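You operate a simulated robot arm through the tools that you are given. There is no shell and no other tool. Be economical: measure what you need, move in short steps, check, and stop when the job is done.

The job below is to be done with a simulated robot arm. You get a single attempt, and the scene is never put back.

Task
Check the seam of bottle 56 on the turner and tray it.
Fine: mode SEAM, arm in for the spin and out after; seam at the side green tray, else orange; mode back to SKEW.

The check looks at the end state, three seconds after you hand in, the way a careful person would. Anything else that was tipped, shoved, dropped, spilled or broken makes it a failure.

Robot
A 6-joint arm with a two-finger parallel gripper, fixed in place. Base frame: the origin is at the foot of the arm, x ahead of it, y to its left, z up; the work surface is at about z = 871. Lengths are in mm, angles in rad, forces in N, time in s.
With the tool pointing down near the work surface it reaches from about 360 to 760 mm from the base axis. Its first joint turns from -1.152 to 1.152 rad. Payload 2.45 kg.
The tool frame sits at the grasp point between the pads (the TCP): z along the fingers, y along the line on which they close. The tips reach 24 mm beyond it. Largest opening 68 mm; finger width 17, thickness 10; the body of the gripper, 40 by 70 mm, starts 41 mm behind the TCP.
Orientation is that of the tool frame in the base frame, as a unit quaternion [x, y, z, w]. With the fingers straight down and closing along the base's y, the tool's x points along the base's -x, its y along +y and its z along -z.

Tools
- The arm moves only by the tool step_arm. Its argument "series" is a list of rows, each a list of 7 numbers: the shift along the tool's x, y, z in mm, then the turn, a rotation vector about the tool's x, y, z in rad, then the finger opening in mm, from 0 to 68. In form: [[tx, ty, tz, ax, ay, az, hand], ...]. A call has 1 to 8 rows; each row is the pose to reach, as a shift and turn from the pose commanded when the call began, along the tool's axes at that moment. Each row takes 0.2 s and may step no farther than 50 mm and 0.15 rad from the row before; otherwise, or with a gripper value out of range, the whole call is refused. Where a pose cannot be reached the arm comes as near as it can. A force on the tool above 40 N (or 10 N above the force at the start of the call, whichever is more), or a blocked arm, ends the call early, and 0.2 s more pass. Each finger travels about 108 mm/s and halts on what it meets, pressing with about 26 N; the grip force reading is that of the motor and also rises with nothing between the fingers. The clock runs only during rows and for 0.2 s after the last one: add rows that repeat a pose to give the fingers time. It gives the time, the measured TCP pose, the force on the tool (base axes), the opening and the grip force at its end, in the units of the frame above (readings bear some noise), with the torque about the TCP (base axes, N m) and any sound that the robot's microphone picked up.
- Cameras (640 x 400 px; columns grow to the right, rows downward): "scene" is fixed at [184.6, 431.5, 1461.6]; the picture's right is [-0.53, -0.85, 0.00], its down [-0.52, 0.33, -0.79] and it looks along [0.67, -0.42, -0.62] (base axes); focal length 262 px, centre (320, 200). "wrist" rides on the gripper at [84, 11, -75] in the tool frame; the picture's right is [-0.13, 0.99, 0.00], its down [-0.60, -0.08, -0.79] and it looks along [-0.79, -0.10, 0.61] (tool axes); focal length 251 px, centre (320, 200). There is no depth. A picture from a camera that has moved, and an enlarged one, comes with that camera's place and axes in the base frame and with its lens.
- camera(camera): a new picture of that camera. No time passes.
- close_up(camera, box): a new picture of the part [left, top, right, bottom] of that camera's present view, enlarged. No time passes.
- sign_off(): hands the job in; it is judged then, once.

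Work in short steps. Places have to be worked out from the pictures, the camera data and where the tool is seen: move nearer, look again, correct. Check each grasp and each placing, and mend what went wrong. You have 120 turns and 68 pictures in all, those below and enlarged ones among them. Open the gripper and draw the arm clear of the work before you hand the job in, unless the task says otherwise; then end with one line.

The tools are called after ">>>" as a command line: name --pt "numbers of a row" for each row, then --argument value for the rest, lists and objects as JSON in quotes. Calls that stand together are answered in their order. step_arm: Moves the arm, as the interface text tells. Its arguments: {"type":"object","properties":{"series":{"type":"array","items":{"type":"array","items":{"type":"number"}}}},"required":["series"]} The other tools are called the same way: camera (camera) takes a picture; close_up (camera, box) takes an enlarged picture of a part of a camera's view; sign_off () hands the job in.

At the start:

```text
t: 0.0
tcp_pos: [501.4, -43.2, 1278.3]
tcp_rot: [0.0, 1.0, 0.0, 0.0]
ft_force: [0.5, -0.6, 0.2]
moment: [0.02, -0.01, 0.0]
finger_gap: 67.9
grip_force: 0.2
```

scene: 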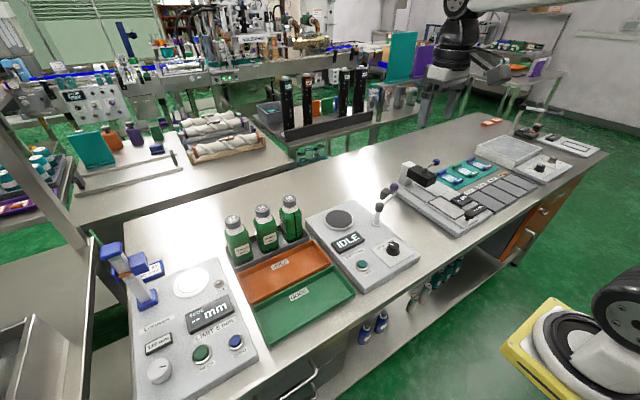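
wrist: 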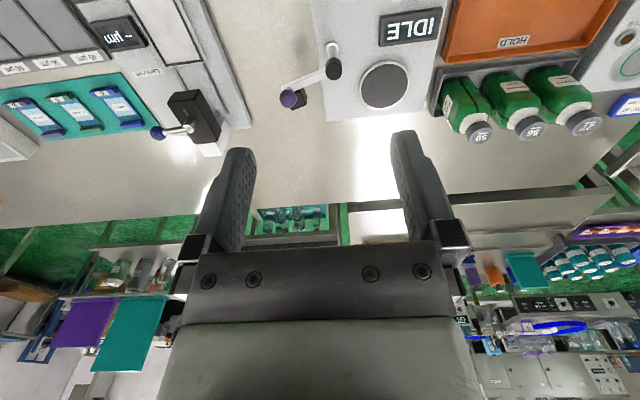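

The turner seems to be the box with the IDLE display, disc, lever, knob and button; I take close-ups of it and of the bottles.

>>> close_up --camera "scene" --box '[300, 170, 430, 300]'

>>> close_up --camera "scene" --box '[210, 180, 360, 350]'

>>> close_up --camera "wrist" --box '[260, 0, 620, 160]'

```text
3.08 times, centred on (365, 235) of scene
camera zoom: at [184.6, 431.5, 1461.6], right [-0.53, -0.85, 0.0], down [-0.52, 0.33, -0.79], along [0.67, -0.42, -0.62], focal length 808 px, centre (182, 92)
```

zoom: 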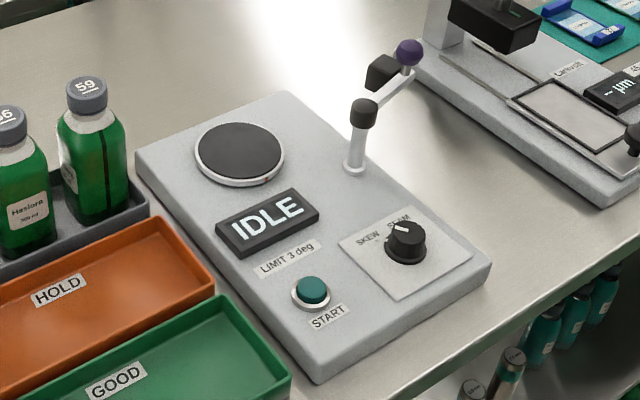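

```text
2.35 times, centred on (285, 265) of scene
camera zoom: at [184.6, 431.5, 1461.6], right [-0.53, -0.85, 0.0], down [-0.52, 0.33, -0.79], along [0.67, -0.42, -0.62], focal length 618 px, centre (402, 47)
```

zoom: 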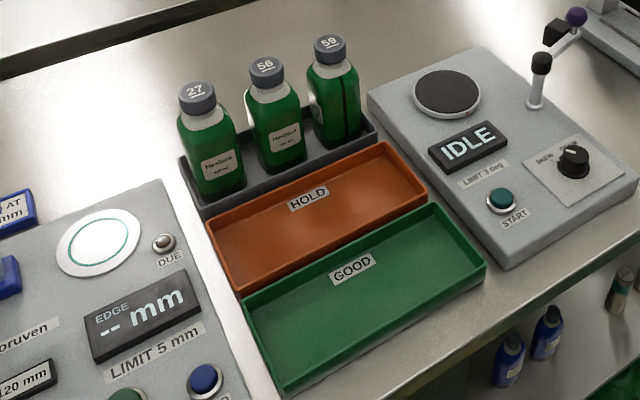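

```text
1.78 times, centred on (440, 80) of wrist
camera zoom: at [416.9, -33.1, 1352.6], right [0.13, 0.99, 0.0], down [0.6, -0.08, 0.79], along [0.79, -0.1, -0.61], focal length 447 px, centre (107, 413)
```

zoom: 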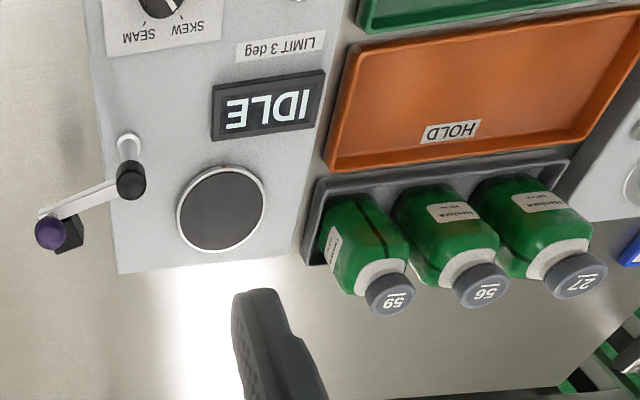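

I judge knob about (498,-3,905), START (497,106), disc (674,56,900), pivot (600,-35), ball (622,-107,995), bottle 56 cap (717,277,1015). I go down over the knob first to read it closely.

>>> step_arm --pt "0 8 45 0 0 0 50" --pt "0 16 90 0 0 0 50" --pt "0 24 135 0 0 0 50" --pt "0 32 180 0 0 0 50" --pt "0 40 225 0 0 0 50" --pt "0 40 270 0 0 0 50"

>>> camera --camera "wrist"

>>> close_up --camera "scene" --box '[370, 225, 420, 275]'

```text
t: 1.4
tcp_pos: [500.6, -2.8, 1007.6]
tcp_rot: [0.001, 1.0, 0.0, 0.0]
ft_force: [-1.2, 0.3, 0.4]
moment: [-0.02, 0.02, -0.01]
finger_gap: 50.0
grip_force: 0.1
```

```text
62 pictures are left
camera wrist: at [416.3, 6.4, 1081.4], right [0.13, 0.99, 0.0], down [0.6, -0.08, 0.79], along [0.79, -0.1, -0.61], focal length 251 px, centre (320, 200)
```

wrist: 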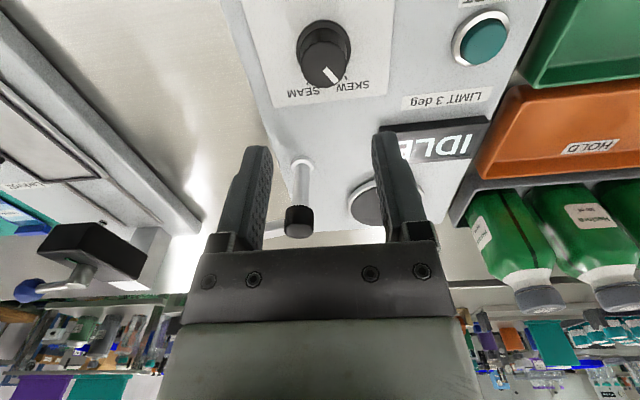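

```text
8.00 times, centred on (395, 250) of scene
camera zoom: at [184.6, 431.5, 1461.6], right [-0.53, -0.85, 0.0], down [-0.52, 0.33, -0.79], along [0.67, -0.42, -0.62], focal length 2100 px, centre (-280, -200)
```

zoom: 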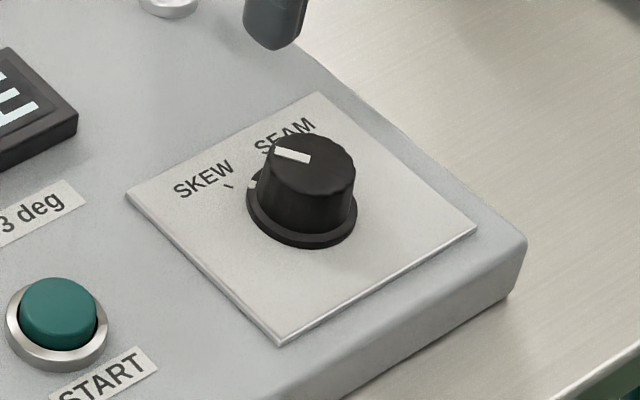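

>>> close_up --camera "wrist" --box '[250, 0, 410, 100]'

```text
4.00 times, centred on (330, 50) of wrist
camera zoom: at [416.3, 6.4, 1081.4], right [0.13, 0.99, 0.0], down [0.6, -0.08, 0.79], along [0.79, -0.1, -0.61], focal length 1006 px, centre (280, 800)
```

zoom: 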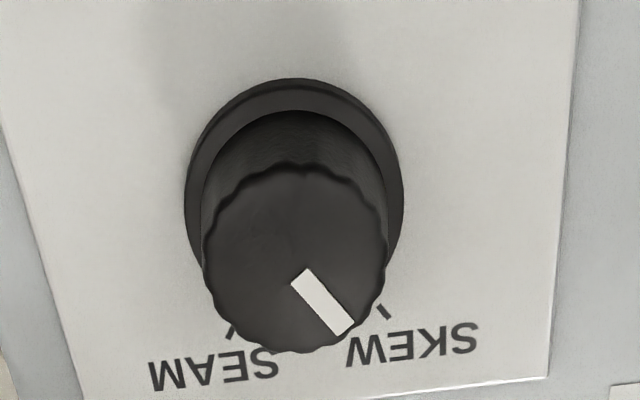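

The knob is at SKEW (pointer at about +35°, SEAM tick at about -34°), with its centre near (494,-1) and top at about 913. I pre-turn the hand and lower over the knob.

>>> step_arm --pt "3 1 0 0 0 -0.15 50" --pt "6.5 1.8 0 0 0 -0.3 50" --pt "6.5 1.8 0 0 0 -0.45 50" --pt "6.5 1.8 20 0 0 -0.6 50" --pt "6.5 1.8 45 0 0 -0.6 50"

>>> camera --camera "wrist"

>>> close_up --camera "scene" --box '[350, 200, 440, 280]'

```text
t: 2.6
tcp_pos: [495.2, -0.4, 962.8]
tcp_rot: [-0.296, 0.955, 0.0, 0.0]
ft_force: [-0.9, 0.0, 0.1]
moment: [0.0, 0.02, 0.02]
finger_gap: 50.0
grip_force: 0.1
```

```text
59 pictures are left
camera wrist: at [419.1, -40.1, 1037.0], right [-0.46, 0.89, 0.0], down [0.54, 0.28, 0.79], along [0.71, 0.36, -0.61], focal length 251 px, centre (320, 200)
```

wrist: 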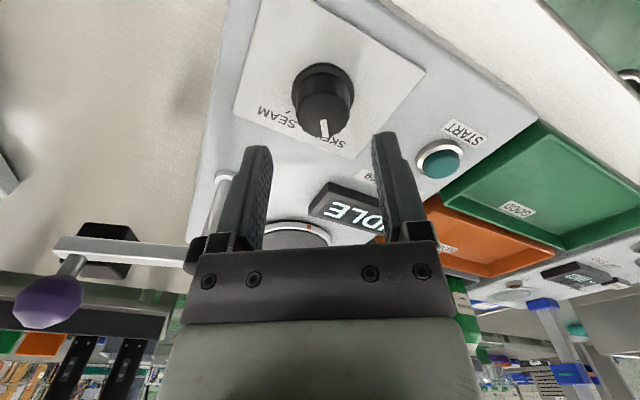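

```text
5.00 times, centred on (395, 240) of scene
camera zoom: at [184.6, 431.5, 1461.6], right [-0.53, -0.85, 0.0], down [-0.52, 0.33, -0.79], along [0.67, -0.42, -0.62], focal length 1312 px, centre (-55, 0)
```

zoom: 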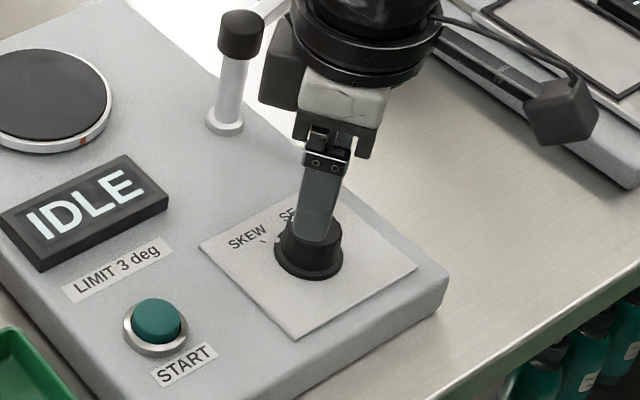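

Knob centre now reads near (492,-1), top about 907. I lower with a small correction and close.

>>> step_arm --pt "2.5 1.1 25 0 0 0 50" --pt "2.5 1.1 46 0 0 0 50" --pt "2.5 1.1 46 0 0 0 20" --pt "2.5 1.1 46 0 0 0 20" --pt "2.5 1.1 46 0 0 0 20"

```text
t: 3.8
tcp_pos: [490.5, -1.3, 916.6]
tcp_rot: [-0.296, 0.955, 0.0, -0.001]
ft_force: [-12.4, 23.9, 10.1]
moment: [0.0, 0.18, 0.0]
finger_gap: 33.3
grip_force: 8.0
```

Grasped with a lateral load: one finger is pressing more, pushing the hand along +tool y. I shift a little to balance.

>>> step_arm --pt "0 2 0 0 0 0 20" --pt "0 2 0 0 0 0 20"

```text
t: 4.4
tcp_pos: [490.6, -0.7, 917.3]
tcp_rot: [-0.296, 0.955, 0.0, -0.001]
ft_force: [-8.2, 4.0, 0.3]
moment: [-0.32, 0.17, 0.03]
finger_gap: 31.6
grip_force: 44.5
```

Balanced now with a firm grip; I turn the knob clockwise 1.2 rad.

>>> step_arm --pt "0 0 0 0 0 0.15 20" --pt "0 0 0 0 0 0.3 20" --pt "0 0 0 0 0 0.45 20" --pt "0 0 0 0 0 0.6 20" --pt "0 0 0 0 0 0.75 20" --pt "0 0 0 0 0 0.9 20" --pt "0 0 0 0 0 1.05 20" --pt "0 0 0 0 0 1.2 20"

>>> close_up --camera "scene" --box '[320, 190, 440, 290]'

```text
t: 6.2
tcp_pos: [490.6, 1.2, 917.9]
tcp_rot: [0.296, 0.955, 0.0, -0.001]
ft_force: [-3.5, 35.1, -21.3]
moment: [0.95, 0.66, 0.05]
finger_gap: 31.9
grip_force: 45.2
```

```text
4.00 times, centred on (380, 240) of scene
camera zoom: at [184.9, 432.4, 1461.3], right [-0.53, -0.85, 0.0], down [-0.52, 0.33, -0.79], along [0.67, -0.42, -0.62], focal length 1050 px, centre (80, 40)
```

zoom: 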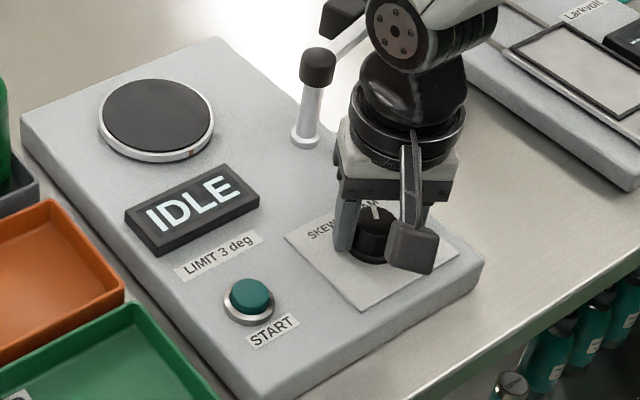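

The pointer appears to have turned to SEAM; I open, rise and check the knob.

>>> step_arm --pt "0 0 0 0 0 0 50" --pt "0 0 0 0 0 0 50" --pt "0 0 -30 0 0 0 50" --pt "0 0 -70 0 0 0 50"

>>> close_up --camera "wrist" --box '[220, 0, 420, 160]'

```text
t: 7.2
tcp_pos: [492.3, 0.9, 987.3]
tcp_rot: [0.297, 0.955, 0.0, 0.001]
ft_force: [0.1, 0.6, -0.1]
moment: [0.01, 0.0, -0.03]
finger_gap: 50.1
grip_force: 0.0
```

```text
2.50 times, centred on (320, 80) of wrist
camera zoom: at [428.7, 55.9, 1060.8], right [0.67, 0.75, 0.0], down [0.45, -0.41, 0.79], along [0.59, -0.53, -0.61], focal length 629 px, centre (320, 500)
```

zoom: 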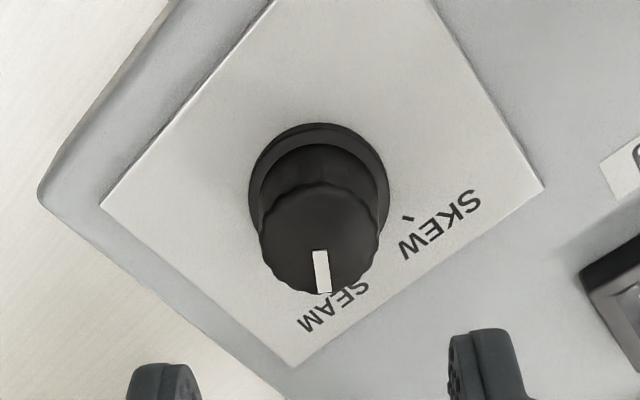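

Knob reads SEAM. Now I rise and move towards bottle 56 while squaring the hand.

>>> step_arm --pt "0 0 -45 0 0 -0.15 60" --pt "0 0 -90 0 0 -0.3 60" --pt "0 0 -133 0 0 -0.45 60" --pt "0 0 -133 0 0 -0.6 60"

>>> step_arm --pt "-20 45 0 0 0 0 60" --pt "-40 90 0 0 0 0 60" --pt "-60 135 0 0 0 0 60" --pt "-80 180 0 0 0 0 60" --pt "-100 225 0 0 0 0 60" --pt "-120 270 0 0 0 0 60" --pt "-140 275 0 0 0 0 60" --pt "-140 275 0 0 0 0 60"

>>> camera --camera "wrist"

>>> close_up --camera "scene" --box '[210, 180, 320, 280]'

```text
t: 8.2
tcp_pos: [491.7, -1.3, 1120.8]
tcp_rot: [-0.002, 1.0, 0.0, 0.0]
ft_force: [0.2, 0.0, -0.3]
moment: [-0.01, -0.01, -0.01]
finger_gap: 59.8
grip_force: 0.0
```

```text
t: 10.0
tcp_pos: [629.1, 274.9, 1119.1]
tcp_rot: [0.0, 1.0, 0.001, 0.0]
ft_force: [0.6, -0.9, 0.6]
moment: [-0.02, 0.0, 0.0]
finger_gap: 60.0
grip_force: 0.1
```

```text
55 pictures are left
camera wrist: at [545.2, 284.2, 1193.8], right [0.13, 0.99, 0.0], down [0.6, -0.08, 0.79], along [0.79, -0.1, -0.61], focal length 251 px, centre (320, 200)
```

wrist: 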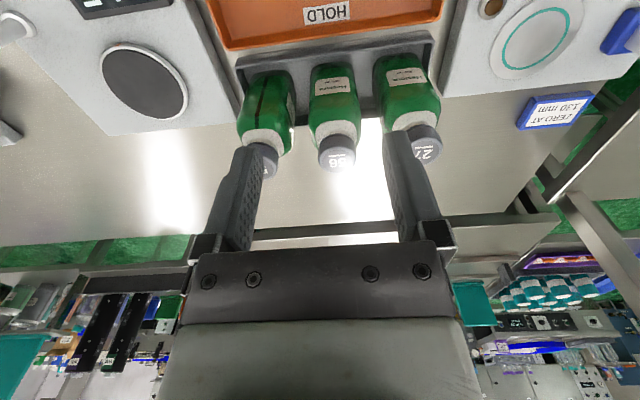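

```text
4.00 times, centred on (265, 230) of scene
camera zoom: at [184.6, 431.5, 1461.6], right [-0.53, -0.85, 0.0], down [-0.52, 0.33, -0.79], along [0.67, -0.42, -0.62], focal length 1050 px, centre (540, 80)
```

zoom: 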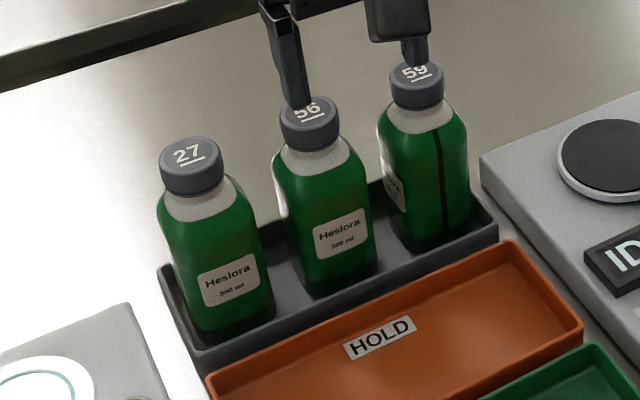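

Bottle 56's cap again works out near (717,279,1015). I advance above it with the tool straight down, to test reach.

>>> step_arm --pt "-30 2 0 0 0 0 62" --pt "-60 4 0 0 0 0 62" --pt "-88 4.5 15 0 0 0 62" --pt "-88 4.5 35 0 0 0 62" --pt "-88 4.5 50 0 0 0 62"

>>> camera --camera "wrist"

>>> close_up --camera "scene" --box '[210, 160, 320, 260]'

```text
t: 11.2
tcp_pos: [704.8, 272.6, 1074.4]
tcp_rot: [0.0, 1.0, 0.001, 0.0]
ft_force: [0.4, 0.4, 0.7]
moment: [0.0, 0.02, 0.01]
finger_gap: 62.1
grip_force: 0.0
out of reach, approached as far as the arm can: row 3, 4, 5
```

```text
53 pictures are left
camera wrist: at [621.2, 282.1, 1148.9], right [0.13, 0.99, 0.0], down [0.6, -0.08, 0.79], along [0.79, -0.1, -0.61], focal length 251 px, centre (320, 200)
```

wrist: 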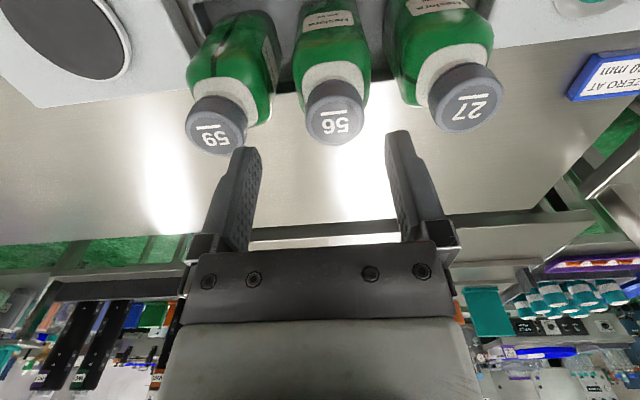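

```text
4.00 times, centred on (265, 210) of scene
camera zoom: at [184.6, 431.5, 1461.6], right [-0.53, -0.85, 0.0], down [-0.52, 0.33, -0.79], along [0.67, -0.42, -0.62], focal length 1050 px, centre (540, 160)
```

zoom: 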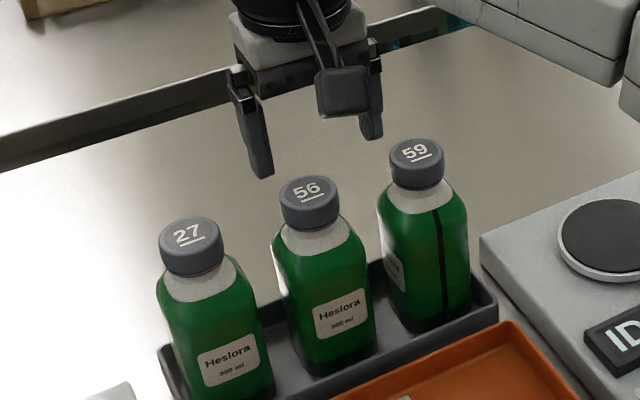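

Straight down falls ~14 mm short of the cap (about (720,279)). I back off slightly and tilt the hand 0.26 rad so the fingers point outward.

>>> step_arm --pt "30 0 -10 0 0 0 62" --pt "30 0 -10 0 -0.13 0 62" --pt "30 0 -10 0 -0.26 0 62" --pt "30 0 -10 0 -0.26 0 62"

```text
t: 12.2
tcp_pos: [720.5, 293.1, 1103.2]
tcp_rot: [0.004, 0.993, -0.002, 0.115]
ft_force: [0.3, -0.1, -0.5]
moment: [0.04, 0.01, 0.01]
finger_gap: 61.9
grip_force: 0.0
out of reach, approached as far as the arm can: row 1, 2, 3
```

The reading is odd; I hold one step to read the settled pose.

>>> step_arm --pt "0 0 0 0 0 0 62"

>>> camera --camera "scene"

```text
t: 12.6
tcp_pos: [721.0, 293.6, 1101.0]
tcp_rot: [0.003, 0.993, -0.003, 0.114]
ft_force: [-0.7, 0.1, 0.7]
moment: [0.02, -0.02, 0.0]
finger_gap: 62.1
grip_force: 0.1
```

```text
51 pictures are left
```

scene: 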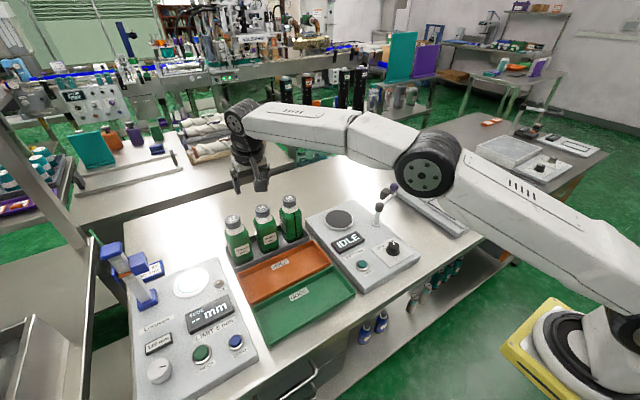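

The hand is tilted outward 0.23 rad at (721,294,1101), above the bottle. I bring it to (720,279,1052) and see.

>>> step_arm --pt "6 -14.5 15 0 -0.03 0 62" --pt "12 -14.5 35 0 -0.03 0 62" --pt "12 -14.5 47 0 -0.03 0 62" --pt "12 -14.5 47 0 -0.03 0 62"

>>> camera --camera "wrist"

```text
t: 13.6
tcp_pos: [675.0, 257.9, 1035.7]
tcp_rot: [0.0, 0.989, 0.0, 0.145]
ft_force: [0.4, 0.4, -0.9]
moment: [-0.04, 0.0, 0.01]
finger_gap: 62.2
grip_force: 0.1
```

```text
50 pictures are left
camera wrist: at [573.3, 268.0, 1083.3], right [0.12, 0.99, 0.04], down [0.35, -0.08, 0.93], along [0.93, -0.1, -0.36], focal length 251 px, centre (320, 200)
```

wrist: 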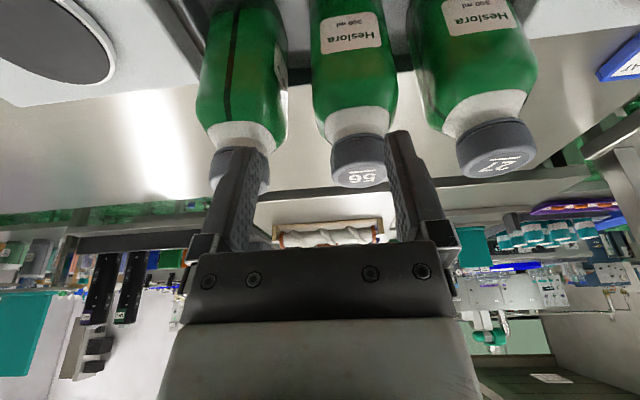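

The commanded pose was the reachable clamp, so the hand now sits in front at (675,258,1036), tilt 0.29, without contact. I rise 22 mm, then go over the cap.

>>> step_arm --pt "-6.3 10 -21 0 0 0 62" --pt "-6.3 21 -21 0 0 0 62" --pt "-26 21 -15 0 0 0 62" --pt "-46.5 21 -9 0 0 0 62" --pt "-46.5 21 -9 0 0 0 62"

>>> camera --camera "wrist"

>>> close_up --camera "scene" --box '[210, 160, 320, 260]'

```text
t: 14.8
tcp_pos: [718.8, 279.5, 1057.7]
tcp_rot: [0.0, 0.989, 0.0, 0.145]
ft_force: [0.0, 0.1, -0.3]
moment: [-0.01, -0.01, 0.0]
finger_gap: 62.2
grip_force: 0.1
```

```text
49 pictures are left
camera wrist: at [616.4, 289.2, 1105.4], right [0.12, 0.99, 0.04], down [0.35, -0.08, 0.93], along [0.93, -0.1, -0.36], focal length 251 px, centre (320, 200)
```

wrist: 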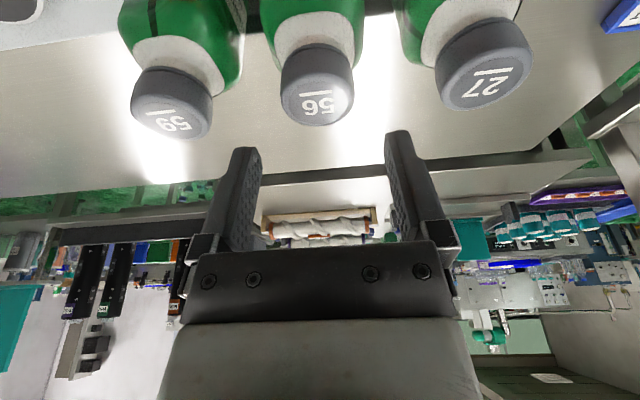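

```text
4.00 times, centred on (265, 210) of scene
camera zoom: at [184.6, 431.5, 1461.6], right [-0.53, -0.85, 0.0], down [-0.52, 0.33, -0.79], along [0.67, -0.42, -0.62], focal length 1050 px, centre (540, 160)
```

zoom: 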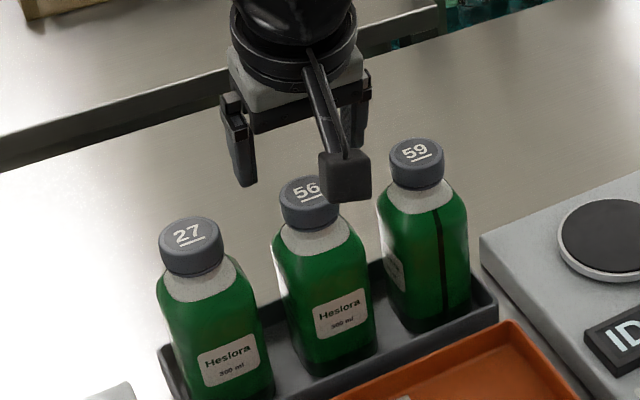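

Aligned over the cap (cap ≈ (715,280)). I lower straight down to TCP z≈1005 and close.

>>> step_arm --pt "7 0 20 0 0 0 62" --pt "13 0 35 0 0 0 62" --pt "18 0 50 0 0 0 62" --pt "18 0 50 0 0 0 30" --pt "18 0 50 0 0 0 30" --pt "18 0 50 0 0 0 30"

>>> camera --camera "wrist"

>>> close_up --camera "scene" --box '[210, 160, 320, 260]'

```text
t: 16.2
tcp_pos: [715.7, 277.9, 1007.2]
tcp_rot: [-0.001, 0.989, 0.001, 0.146]
ft_force: [-2.3, -0.5, 8.8]
moment: [-0.14, 0.08, -0.03]
finger_gap: 37.9
grip_force: 25.9
```

```text
47 pictures are left
camera wrist: at [613.1, 289.0, 1055.0], right [0.12, 0.99, 0.04], down [0.35, -0.08, 0.93], along [0.93, -0.1, -0.36], focal length 251 px, centre (320, 200)
```

wrist: 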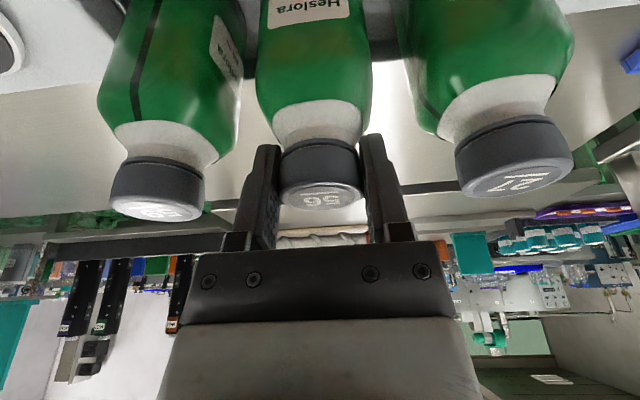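

```text
4.00 times, centred on (265, 210) of scene
camera zoom: at [184.4, 431.5, 1461.7], right [-0.53, -0.85, 0.0], down [-0.52, 0.33, -0.79], along [0.67, -0.42, -0.62], focal length 1050 px, centre (540, 160)
```

zoom: 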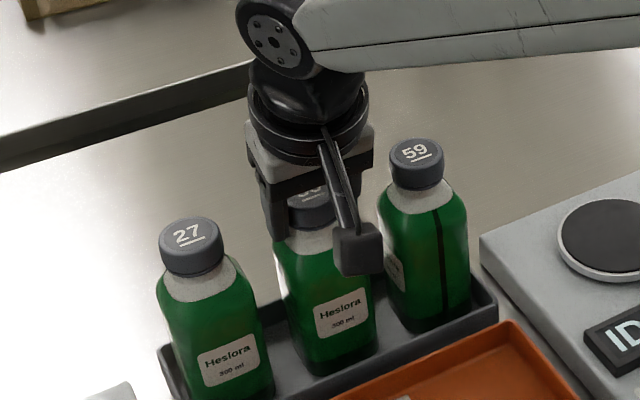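

Cap is held (38 mm). I lift straight up 52 mm and check.

>>> step_arm --pt "-4 0 -13 0 0 0 30" --pt "-9 0 -31 0 0 0 30" --pt "-14.5 0 -49 0 0 0 30" --pt "-14.5 0 -49 0 0 0 30"

>>> close_up --camera "scene" --box '[210, 140, 320, 260]'

```text
t: 17.2
tcp_pos: [713.5, 279.6, 1058.4]
tcp_rot: [-0.001, 0.99, 0.0, 0.144]
ft_force: [1.0, 1.3, -4.2]
moment: [0.0, 0.01, 0.03]
finger_gap: 38.0
grip_force: 26.2
```

```text
3.33 times, centred on (265, 200) of scene
camera zoom: at [184.7, 431.6, 1461.6], right [-0.53, -0.85, 0.0], down [-0.52, 0.33, -0.79], along [0.67, -0.42, -0.62], focal length 875 px, centre (503, 200)
```

zoom: 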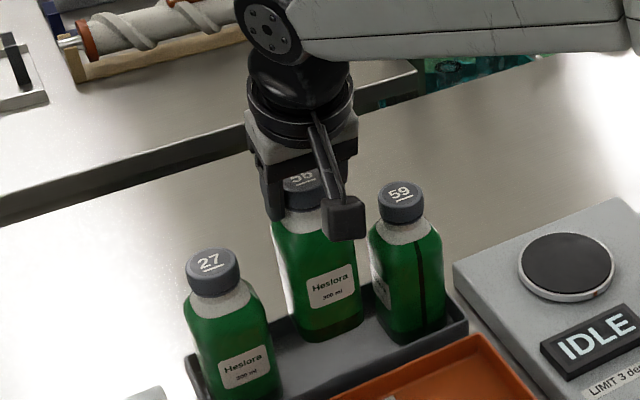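

Bottle hangs clean. I pull it back to x≈600 over the trays, then across to y≈56.

>>> step_arm --pt "30 0 -10 0 0 0 30" --pt "68 0 -21 0 0 0 30" --pt "105 -5 -32 0 0 0 30" --pt "105 -50 -32 0 0 0 30" --pt "105 -95 -32 0 0 0 30" --pt "105 -140 -32 0 0 0 30" --pt "105 -185 -32 0 0 0 30" --pt "105 -223 -32 0 0 0 30"

>>> camera --camera "scene"

>>> camera --camera "wrist"

```text
t: 19.0
tcp_pos: [604.3, 55.7, 1057.7]
tcp_rot: [-0.001, 0.99, 0.0, 0.144]
ft_force: [0.7, 0.4, -3.4]
moment: [0.06, 0.01, -0.01]
finger_gap: 37.4
grip_force: 25.5
```

```text
44 pictures are left
```

scene: 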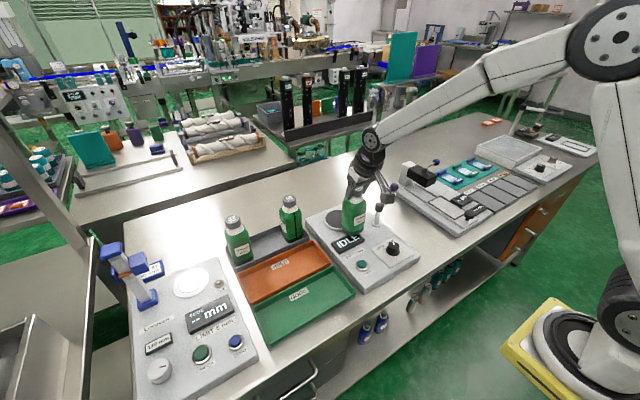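

```text
43 pictures are left
camera wrist: at [502.7, 65.4, 1103.7], right [0.12, 0.99, 0.04], down [0.35, -0.08, 0.93], along [0.93, -0.1, -0.36], focal length 251 px, centre (320, 200)
```

wrist: 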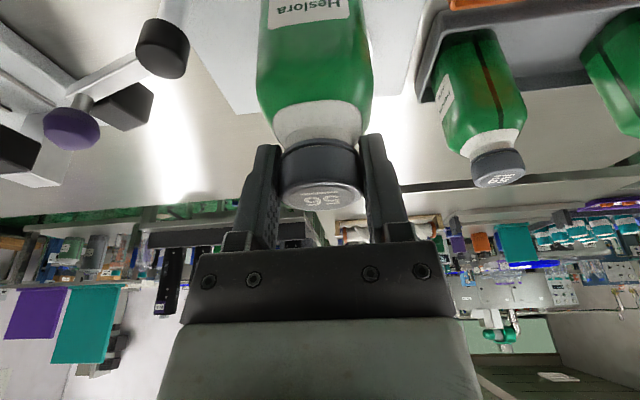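

The bottle clears everything. I move it forward over the disc centre (674,56).

>>> step_arm --pt "-33 0 10 0 0 0 30" --pt "-67 0 20 0 0 0 30" --pt "-67 0 20 0 0 0 30"

>>> close_up --camera "scene" --box '[290, 140, 420, 260]'

>>> camera --camera "wrist"

```text
t: 19.8
tcp_pos: [675.7, 58.2, 1056.3]
tcp_rot: [0.0, 0.99, -0.001, 0.144]
ft_force: [0.2, 1.0, -2.8]
moment: [-0.01, 0.01, 0.03]
finger_gap: 37.6
grip_force: 26.2
```

```text
3.33 times, centred on (355, 200) of scene
camera zoom: at [184.7, 431.5, 1461.6], right [-0.53, -0.85, 0.0], down [-0.52, 0.33, -0.79], along [0.67, -0.42, -0.62], focal length 875 px, centre (203, 200)
```

zoom: 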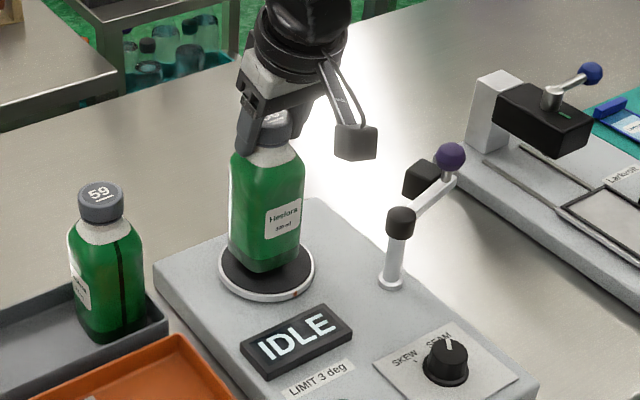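

```text
41 pictures are left
camera wrist: at [573.5, 67.1, 1104.2], right [0.12, 0.99, 0.04], down [0.35, -0.08, 0.93], along [0.93, -0.1, -0.36], focal length 251 px, centre (320, 200)
```

wrist: 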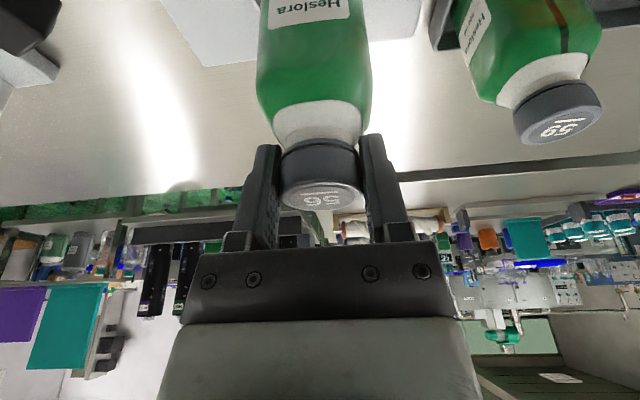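

Bottle hangs over the disc (centre ≈ (672,56.5)). I correct a few mm and lower close to contact.

>>> step_arm --pt "5 -1.5 10 0 0 0 30" --pt "9.2 -1.5 20 0 0 0 30" --pt "9.2 -1.5 20 0 0 0 30"

>>> close_up --camera "scene" --box '[310, 170, 390, 240]'

```text
t: 20.4
tcp_pos: [675.7, 55.0, 1046.7]
tcp_rot: [0.0, 0.988, 0.001, 0.153]
ft_force: [-6.7, -0.8, 9.0]
moment: [-0.19, 0.52, 0.0]
finger_gap: 38.0
grip_force: 26.7
stopped in row 3: the force on the tool passed its limit at 48 N (the readings are from after the stop); the commanded pose is now the measured one
```

```text
5.71 times, centred on (350, 205) of scene
camera zoom: at [184.3, 431.5, 1461.7], right [-0.53, -0.85, 0.0], down [-0.52, 0.33, -0.79], along [0.67, -0.42, -0.62], focal length 1500 px, centre (149, 171)
```

zoom: 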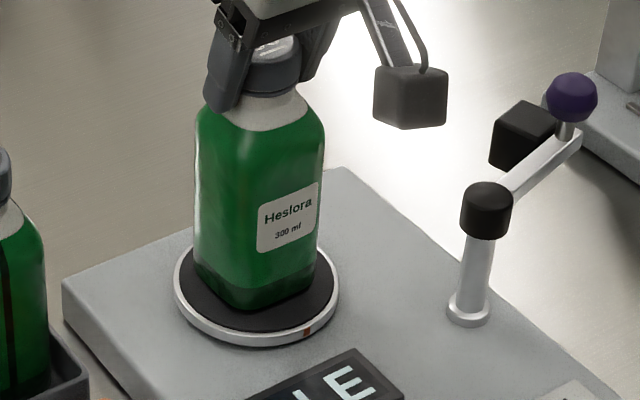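

Contact came at TCP z≈1046, with the bottle about 7 mm too far forward and 4 mm right of the disc centre (≈(669,58)). I lift slightly, shift and set it down gently.

>>> step_arm --pt "-2 0 -6.5 0 0 0 30" --pt "4.7 4 -8.5 0 0 0 30" --pt "4.7 4 -8.5 0 0 0 30" --pt "5.8 4 -5 0 0 0 30" --pt "6.4 4 -3 0 0 0 30" --pt "6.4 4 -3 0 0 0 30"

>>> close_up --camera "scene" --box '[310, 170, 390, 240]'

```text
t: 21.8
tcp_pos: [669.0, 59.3, 1046.2]
tcp_rot: [0.0, 0.988, 0.001, 0.153]
ft_force: [-5.1, 0.2, 6.2]
moment: [-0.11, 0.55, -0.06]
finger_gap: 37.8
grip_force: 25.8
```

```text
5.71 times, centred on (350, 205) of scene
camera zoom: at [184.3, 431.5, 1461.6], right [-0.53, -0.85, 0.0], down [-0.52, 0.33, -0.79], along [0.67, -0.42, -0.62], focal length 1500 px, centre (149, 171)
```

zoom: 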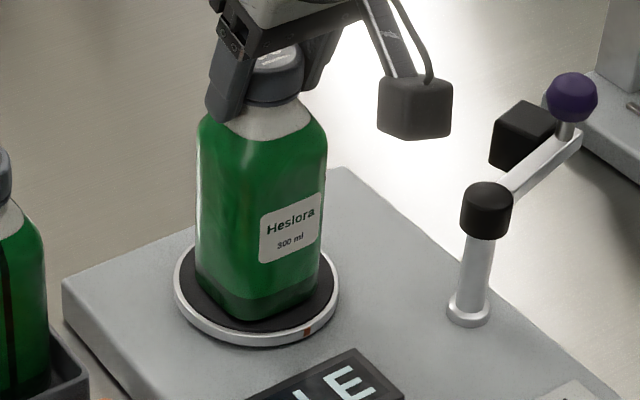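

Bottle is centred and pressing lightly on the disc. I release and rise.

>>> step_arm --pt "0 0 0 0 0 0 42" --pt "0 0 0 0 0 0 60" --pt "0 0 0 0 0 0 62" --pt "-6 0 -19 0 0 0 62" --pt "-15 0 -47 0 0 0 62" --pt "-15 0 -47 0 0 0 62"

>>> camera --camera "wrist"

>>> close_up --camera "scene" --box '[310, 150, 430, 260]'

```text
t: 23.2
tcp_pos: [667.8, 59.8, 1094.7]
tcp_rot: [-0.001, 0.988, 0.001, 0.153]
ft_force: [-0.2, -0.8, -0.5]
moment: [-0.01, 0.0, -0.02]
finger_gap: 62.3
grip_force: 0.0
```

```text
38 pictures are left
camera wrist: at [565.6, 69.1, 1140.7], right [0.12, 0.99, 0.04], down [0.34, -0.08, 0.94], along [0.93, -0.1, -0.34], focal length 251 px, centre (320, 200)
```

wrist: 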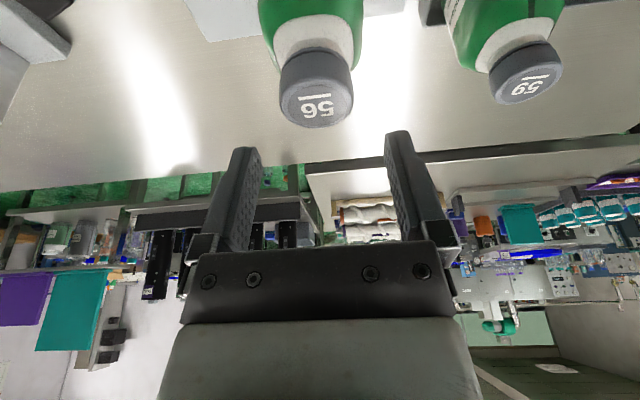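

```text
3.64 times, centred on (370, 205) of scene
camera zoom: at [184.6, 431.5, 1461.6], right [-0.53, -0.85, 0.0], down [-0.52, 0.33, -0.79], along [0.67, -0.42, -0.62], focal length 955 px, centre (138, 182)
```

zoom: 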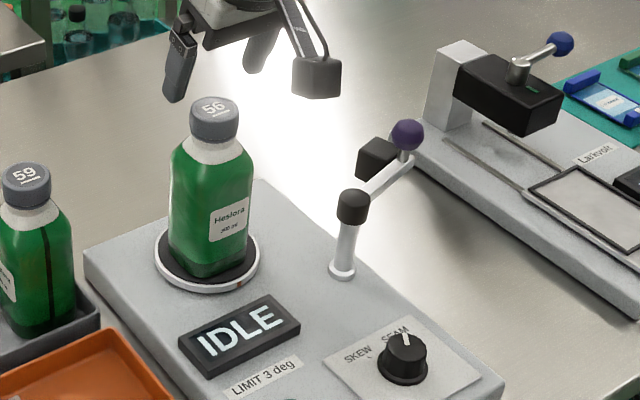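

Bottle stands upright on the disc, knob is at SEAM. Next I go above the lever with the hand straightened to view it.

>>> step_arm --pt "16 0 -15.6 0 0 0 30" --pt "40 -30 -23 0 0.1 0 0" --pt "62 -65 -30 0 0.2 0 0" --pt "62 -100 -30 0 0.307 0 0" --pt "62 -120 -30 0 0.307 0 0" --pt "62 -120 -30 0 0.307 0 0"

>>> camera --camera "wrist"

>>> close_up --camera "scene" --box '[350, 160, 430, 240]'

```text
t: 24.6
tcp_pos: [599.7, -61.7, 1106.2]
tcp_rot: [0.0, 1.0, 0.001, -0.001]
ft_force: [-1.2, -0.6, -0.3]
moment: [0.02, 0.03, -0.02]
finger_gap: 0.0
grip_force: 23.9
```

```text
36 pictures are left
camera wrist: at [517.1, -52.3, 1180.3], right [0.13, 0.99, 0.0], down [0.6, -0.08, 0.79], along [0.79, -0.1, -0.61], focal length 251 px, centre (320, 200)
```

wrist: 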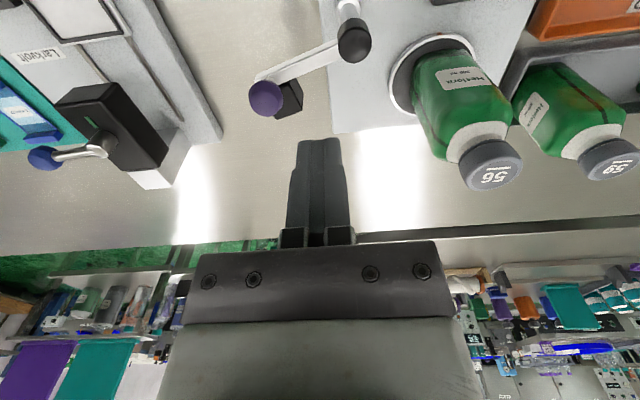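

```text
5.00 times, centred on (390, 200) of scene
camera zoom: at [184.6, 431.5, 1461.6], right [-0.53, -0.85, 0.0], down [-0.52, 0.33, -0.79], along [0.67, -0.42, -0.62], focal length 1312 px, centre (-30, 200)
```

zoom: 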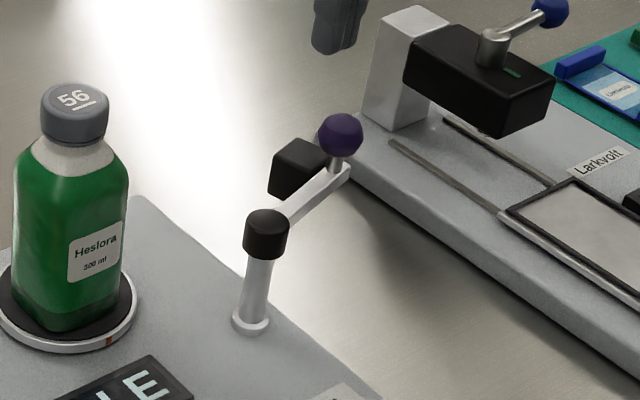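

Lever geometry: pivot (601.5,-36), ball (621.5,-109,995), bar around z≈960, sensor block on its +x side. I'll push the bar with closed fingertips at ~48 mm radius from its -x side; first I descend clear of it.

>>> step_arm --pt "18.5 -18 30 0 0 0 0" --pt "18.5 -18 70 0 0 0 0" --pt "18.5 -18 105 0 0 0 0" --pt "18.5 -18 127 0 0 0 0" --pt "18.5 -18 127 0 0 0 0"

>>> close_up --camera "scene" --box '[330, 140, 430, 240]'

>>> camera --camera "wrist"

```text
t: 25.8
tcp_pos: [582.6, -80.2, 979.0]
tcp_rot: [0.0, 1.0, 0.001, -0.001]
ft_force: [0.2, -0.5, 0.8]
moment: [0.01, 0.0, 0.0]
finger_gap: 0.0
grip_force: 23.5
```

```text
4.00 times, centred on (380, 190) of scene
camera zoom: at [184.6, 431.5, 1461.6], right [-0.53, -0.85, 0.0], down [-0.52, 0.33, -0.79], along [0.67, -0.42, -0.62], focal length 1050 px, centre (80, 240)
```

zoom: 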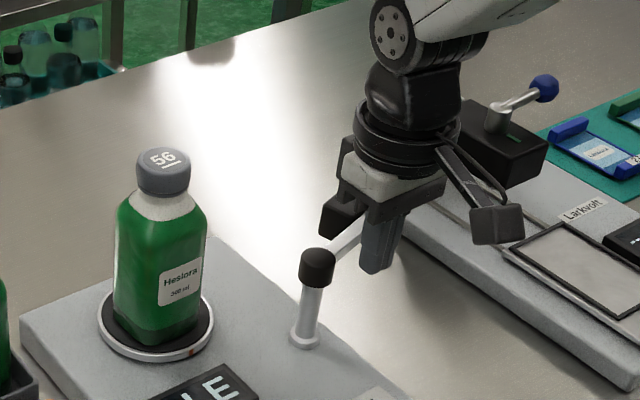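

```text
33 pictures are left
camera wrist: at [499.2, -68.9, 1052.7], right [0.13, 0.99, 0.0], down [0.6, -0.08, 0.79], along [0.79, -0.1, -0.61], focal length 251 px, centre (320, 200)
```

wrist: 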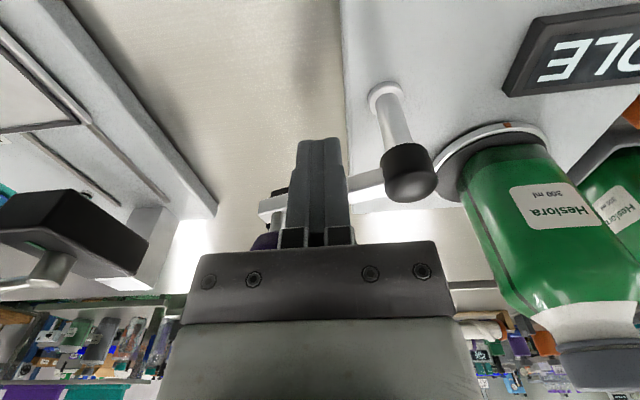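

Fingertips are at z≈955 beside the bar (≈964). I lower 4 mm more and sweep the bar along its arc in ~10° steps.

>>> step_arm --pt "-6.5 -2.4 4 0 0 0 0" --pt "-14.7 -3.8 4 0 0 0 0" --pt "-23.1 -3.8 4 0 0 0 0" --pt "-31.3 -2.4 4 0 0 0 0" --pt "-39.2 0.5 4 0 0 0 0" --pt "-46.4 4.7 4 0 0 0 0" --pt "-52.8 10.1 4 0 0 0 0" --pt "-58.2 16.5 4 0 0 0 0"

>>> camera --camera "scene"

>>> camera --camera "wrist"

```text
t: 27.6
tcp_pos: [640.5, -61.6, 974.2]
tcp_rot: [-0.001, 1.0, 0.001, 0.0]
ft_force: [-0.9, -0.6, 0.7]
moment: [0.0, 0.01, 0.02]
finger_gap: 0.0
grip_force: 23.6
```

```text
32 pictures are left
```

scene: 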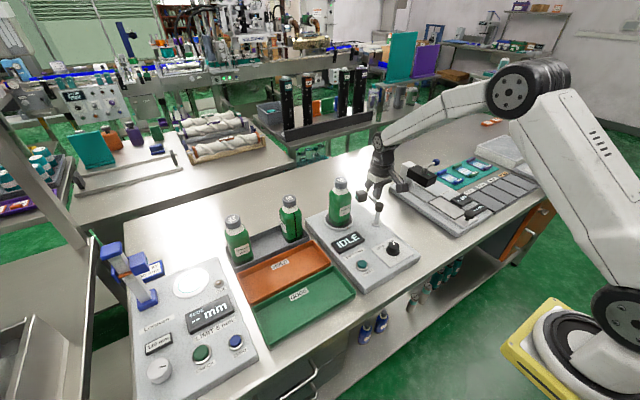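

```text
31 pictures are left
camera wrist: at [556.6, -51.5, 1049.4], right [0.13, 0.99, 0.0], down [0.6, -0.08, 0.79], along [0.79, -0.1, -0.61], focal length 251 px, centre (320, 200)
```

wrist: 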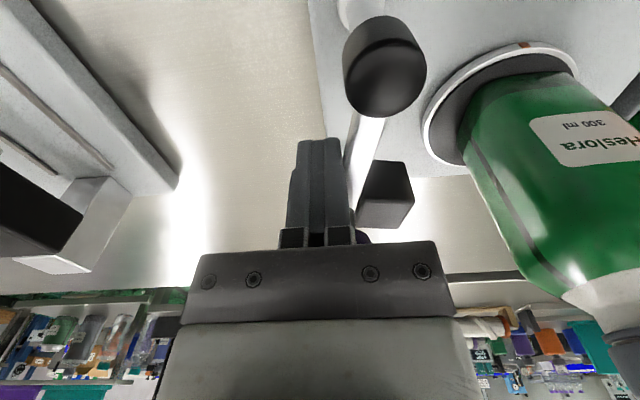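

The bar has swung to about -12°, with the sensor block leading towards the bottle. I continue ~24° more in smaller steps.

>>> step_arm --pt "-1.9 2.8 0 0 0 0 0" --pt "-3.5 5.7 0 0 0 0 0" --pt "-4.9 8.7 0 0 0 0 0" --pt "-6.1 11.9 0 0 0 0 0" --pt "-7.1 15 0 0 0 0 0" --pt "-7.8 18.3 0 0 0 0 0"

>>> camera --camera "wrist"

>>> close_up --camera "scene" --box '[310, 150, 430, 260]'

```text
t: 29.1
tcp_pos: [646.8, -49.5, 975.1]
tcp_rot: [0.002, 1.0, -0.003, -0.002]
ft_force: [-3.0, -6.6, 1.9]
moment: [0.0, 0.05, 0.07]
finger_gap: 0.3
grip_force: 23.8
stopped in row 6: the force on the tool passed its limit at 41 N (the readings are from after the stop); the commanded pose is now the measured one
```

```text
30 pictures are left
camera wrist: at [563.5, -39.5, 1049.5], right [0.13, 0.99, -0.01], down [0.61, -0.08, 0.79], along [0.78, -0.11, -0.61], focal length 251 px, centre (320, 200)
```

wrist: 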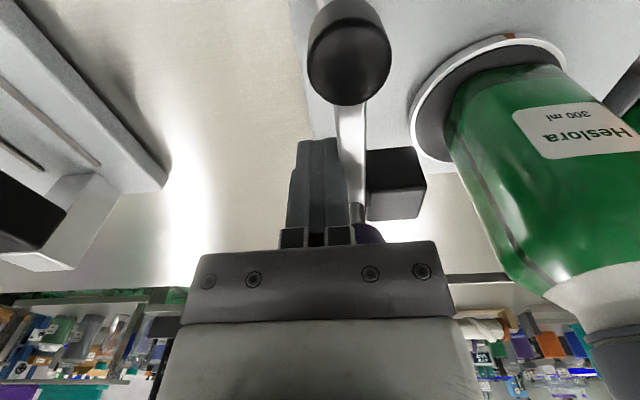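

```text
3.64 times, centred on (370, 205) of scene
camera zoom: at [184.5, 431.4, 1461.7], right [-0.53, -0.85, 0.0], down [-0.52, 0.33, -0.79], along [0.67, -0.42, -0.62], focal length 955 px, centre (138, 182)
```

zoom: 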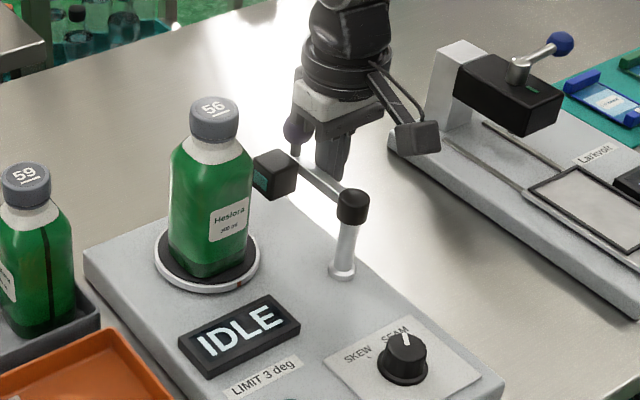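

The lever hit its stop (41 N), with the cyan lens facing the bottle: arm is in. I back off, rise and head over START.

>>> step_arm --pt "0 -8 0 0 0 0 0" --pt "0 -8 -40 0 0 0 0" --pt "0 -8 -80 0 0 0 0" --pt "40 -8 -100 0 0 0 0" --pt "80 12 -100 0 0 0 0" --pt "110 47 -100 0 0 0 0" --pt "130 87 -100 0 0 0 0" --pt "145 125 -100 0 0 0 0"

>>> step_arm --pt "5 28 25 0 0 0 0" --pt "5 28 60 0 0 0 0" --pt "5 28 60 0 0 0 0"

>>> camera --camera "wrist"

>>> camera --camera "scene"

```text
t: 30.9
tcp_pos: [502.4, 76.5, 1077.7]
tcp_rot: [0.002, 1.0, -0.003, -0.002]
ft_force: [0.2, 0.4, -0.4]
moment: [-0.02, -0.02, -0.01]
finger_gap: 0.0
grip_force: 23.4
```

```text
t: 31.7
tcp_pos: [497.3, 104.5, 1014.7]
tcp_rot: [0.002, 1.0, -0.002, -0.002]
ft_force: [0.2, 0.4, -1.7]
moment: [0.0, -0.01, 0.03]
finger_gap: 0.0
grip_force: 24.0
```

```text
28 pictures are left
camera wrist: at [414.9, 114.4, 1089.3], right [0.13, 0.99, -0.01], down [0.61, -0.08, 0.79], along [0.78, -0.11, -0.61], focal length 251 px, centre (320, 200)
```

wrist: 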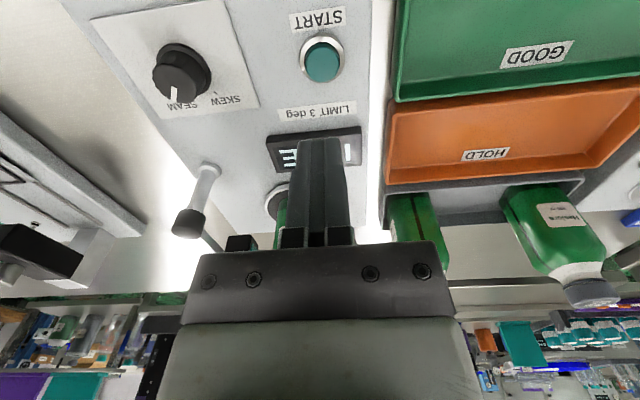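

```text
27 pictures are left
```

scene: 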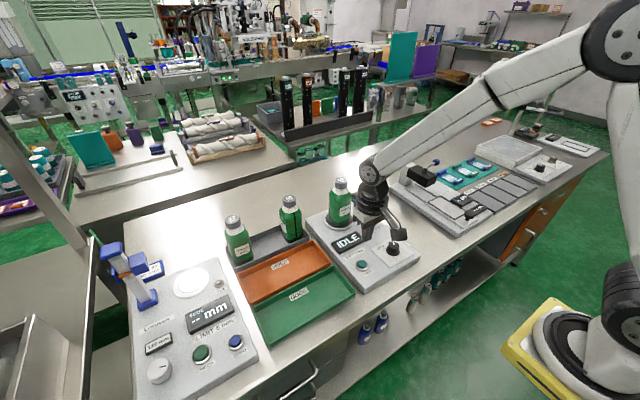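

The button lies directly below (≈(497,104), top ≈903). I lower to just above it, then press slowly.

>>> step_arm --pt "0 -0.5 40 0 0 0 0" --pt "0 -0.5 70 0 0 0 0" --pt "0 -0.5 80 0 0 0 0" --pt "0 -0.5 84 0 0 0 0" --pt "0 -0.5 87 0 0 0 0" --pt "0 -0.5 90 0 0 0 0" --pt "0 -0.5 92 0 0 0 0"

>>> close_up --camera "scene" --box '[310, 170, 430, 290]'

```text
t: 33.3
tcp_pos: [496.8, 103.7, 923.4]
tcp_rot: [0.001, 1.0, -0.002, -0.002]
ft_force: [-4.5, 2.2, 11.7]
moment: [0.05, 0.11, 0.0]
finger_gap: 0.2
grip_force: 23.4
heard: click
```

```text
3.33 times, centred on (370, 230) of scene
camera zoom: at [184.3, 431.5, 1461.6], right [-0.53, -0.85, 0.0], down [-0.52, 0.33, -0.79], along [0.67, -0.42, -0.62], focal length 875 px, centre (153, 100)
```

zoom: 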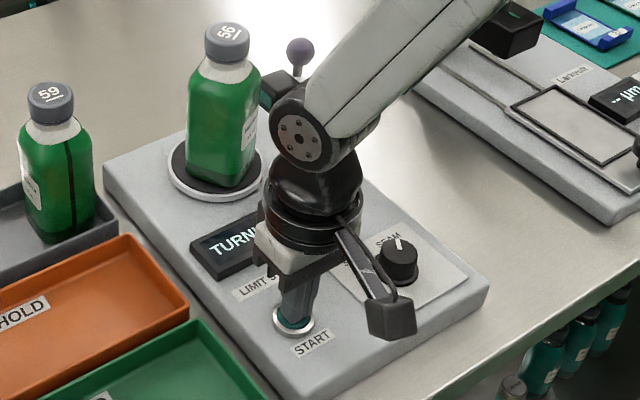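

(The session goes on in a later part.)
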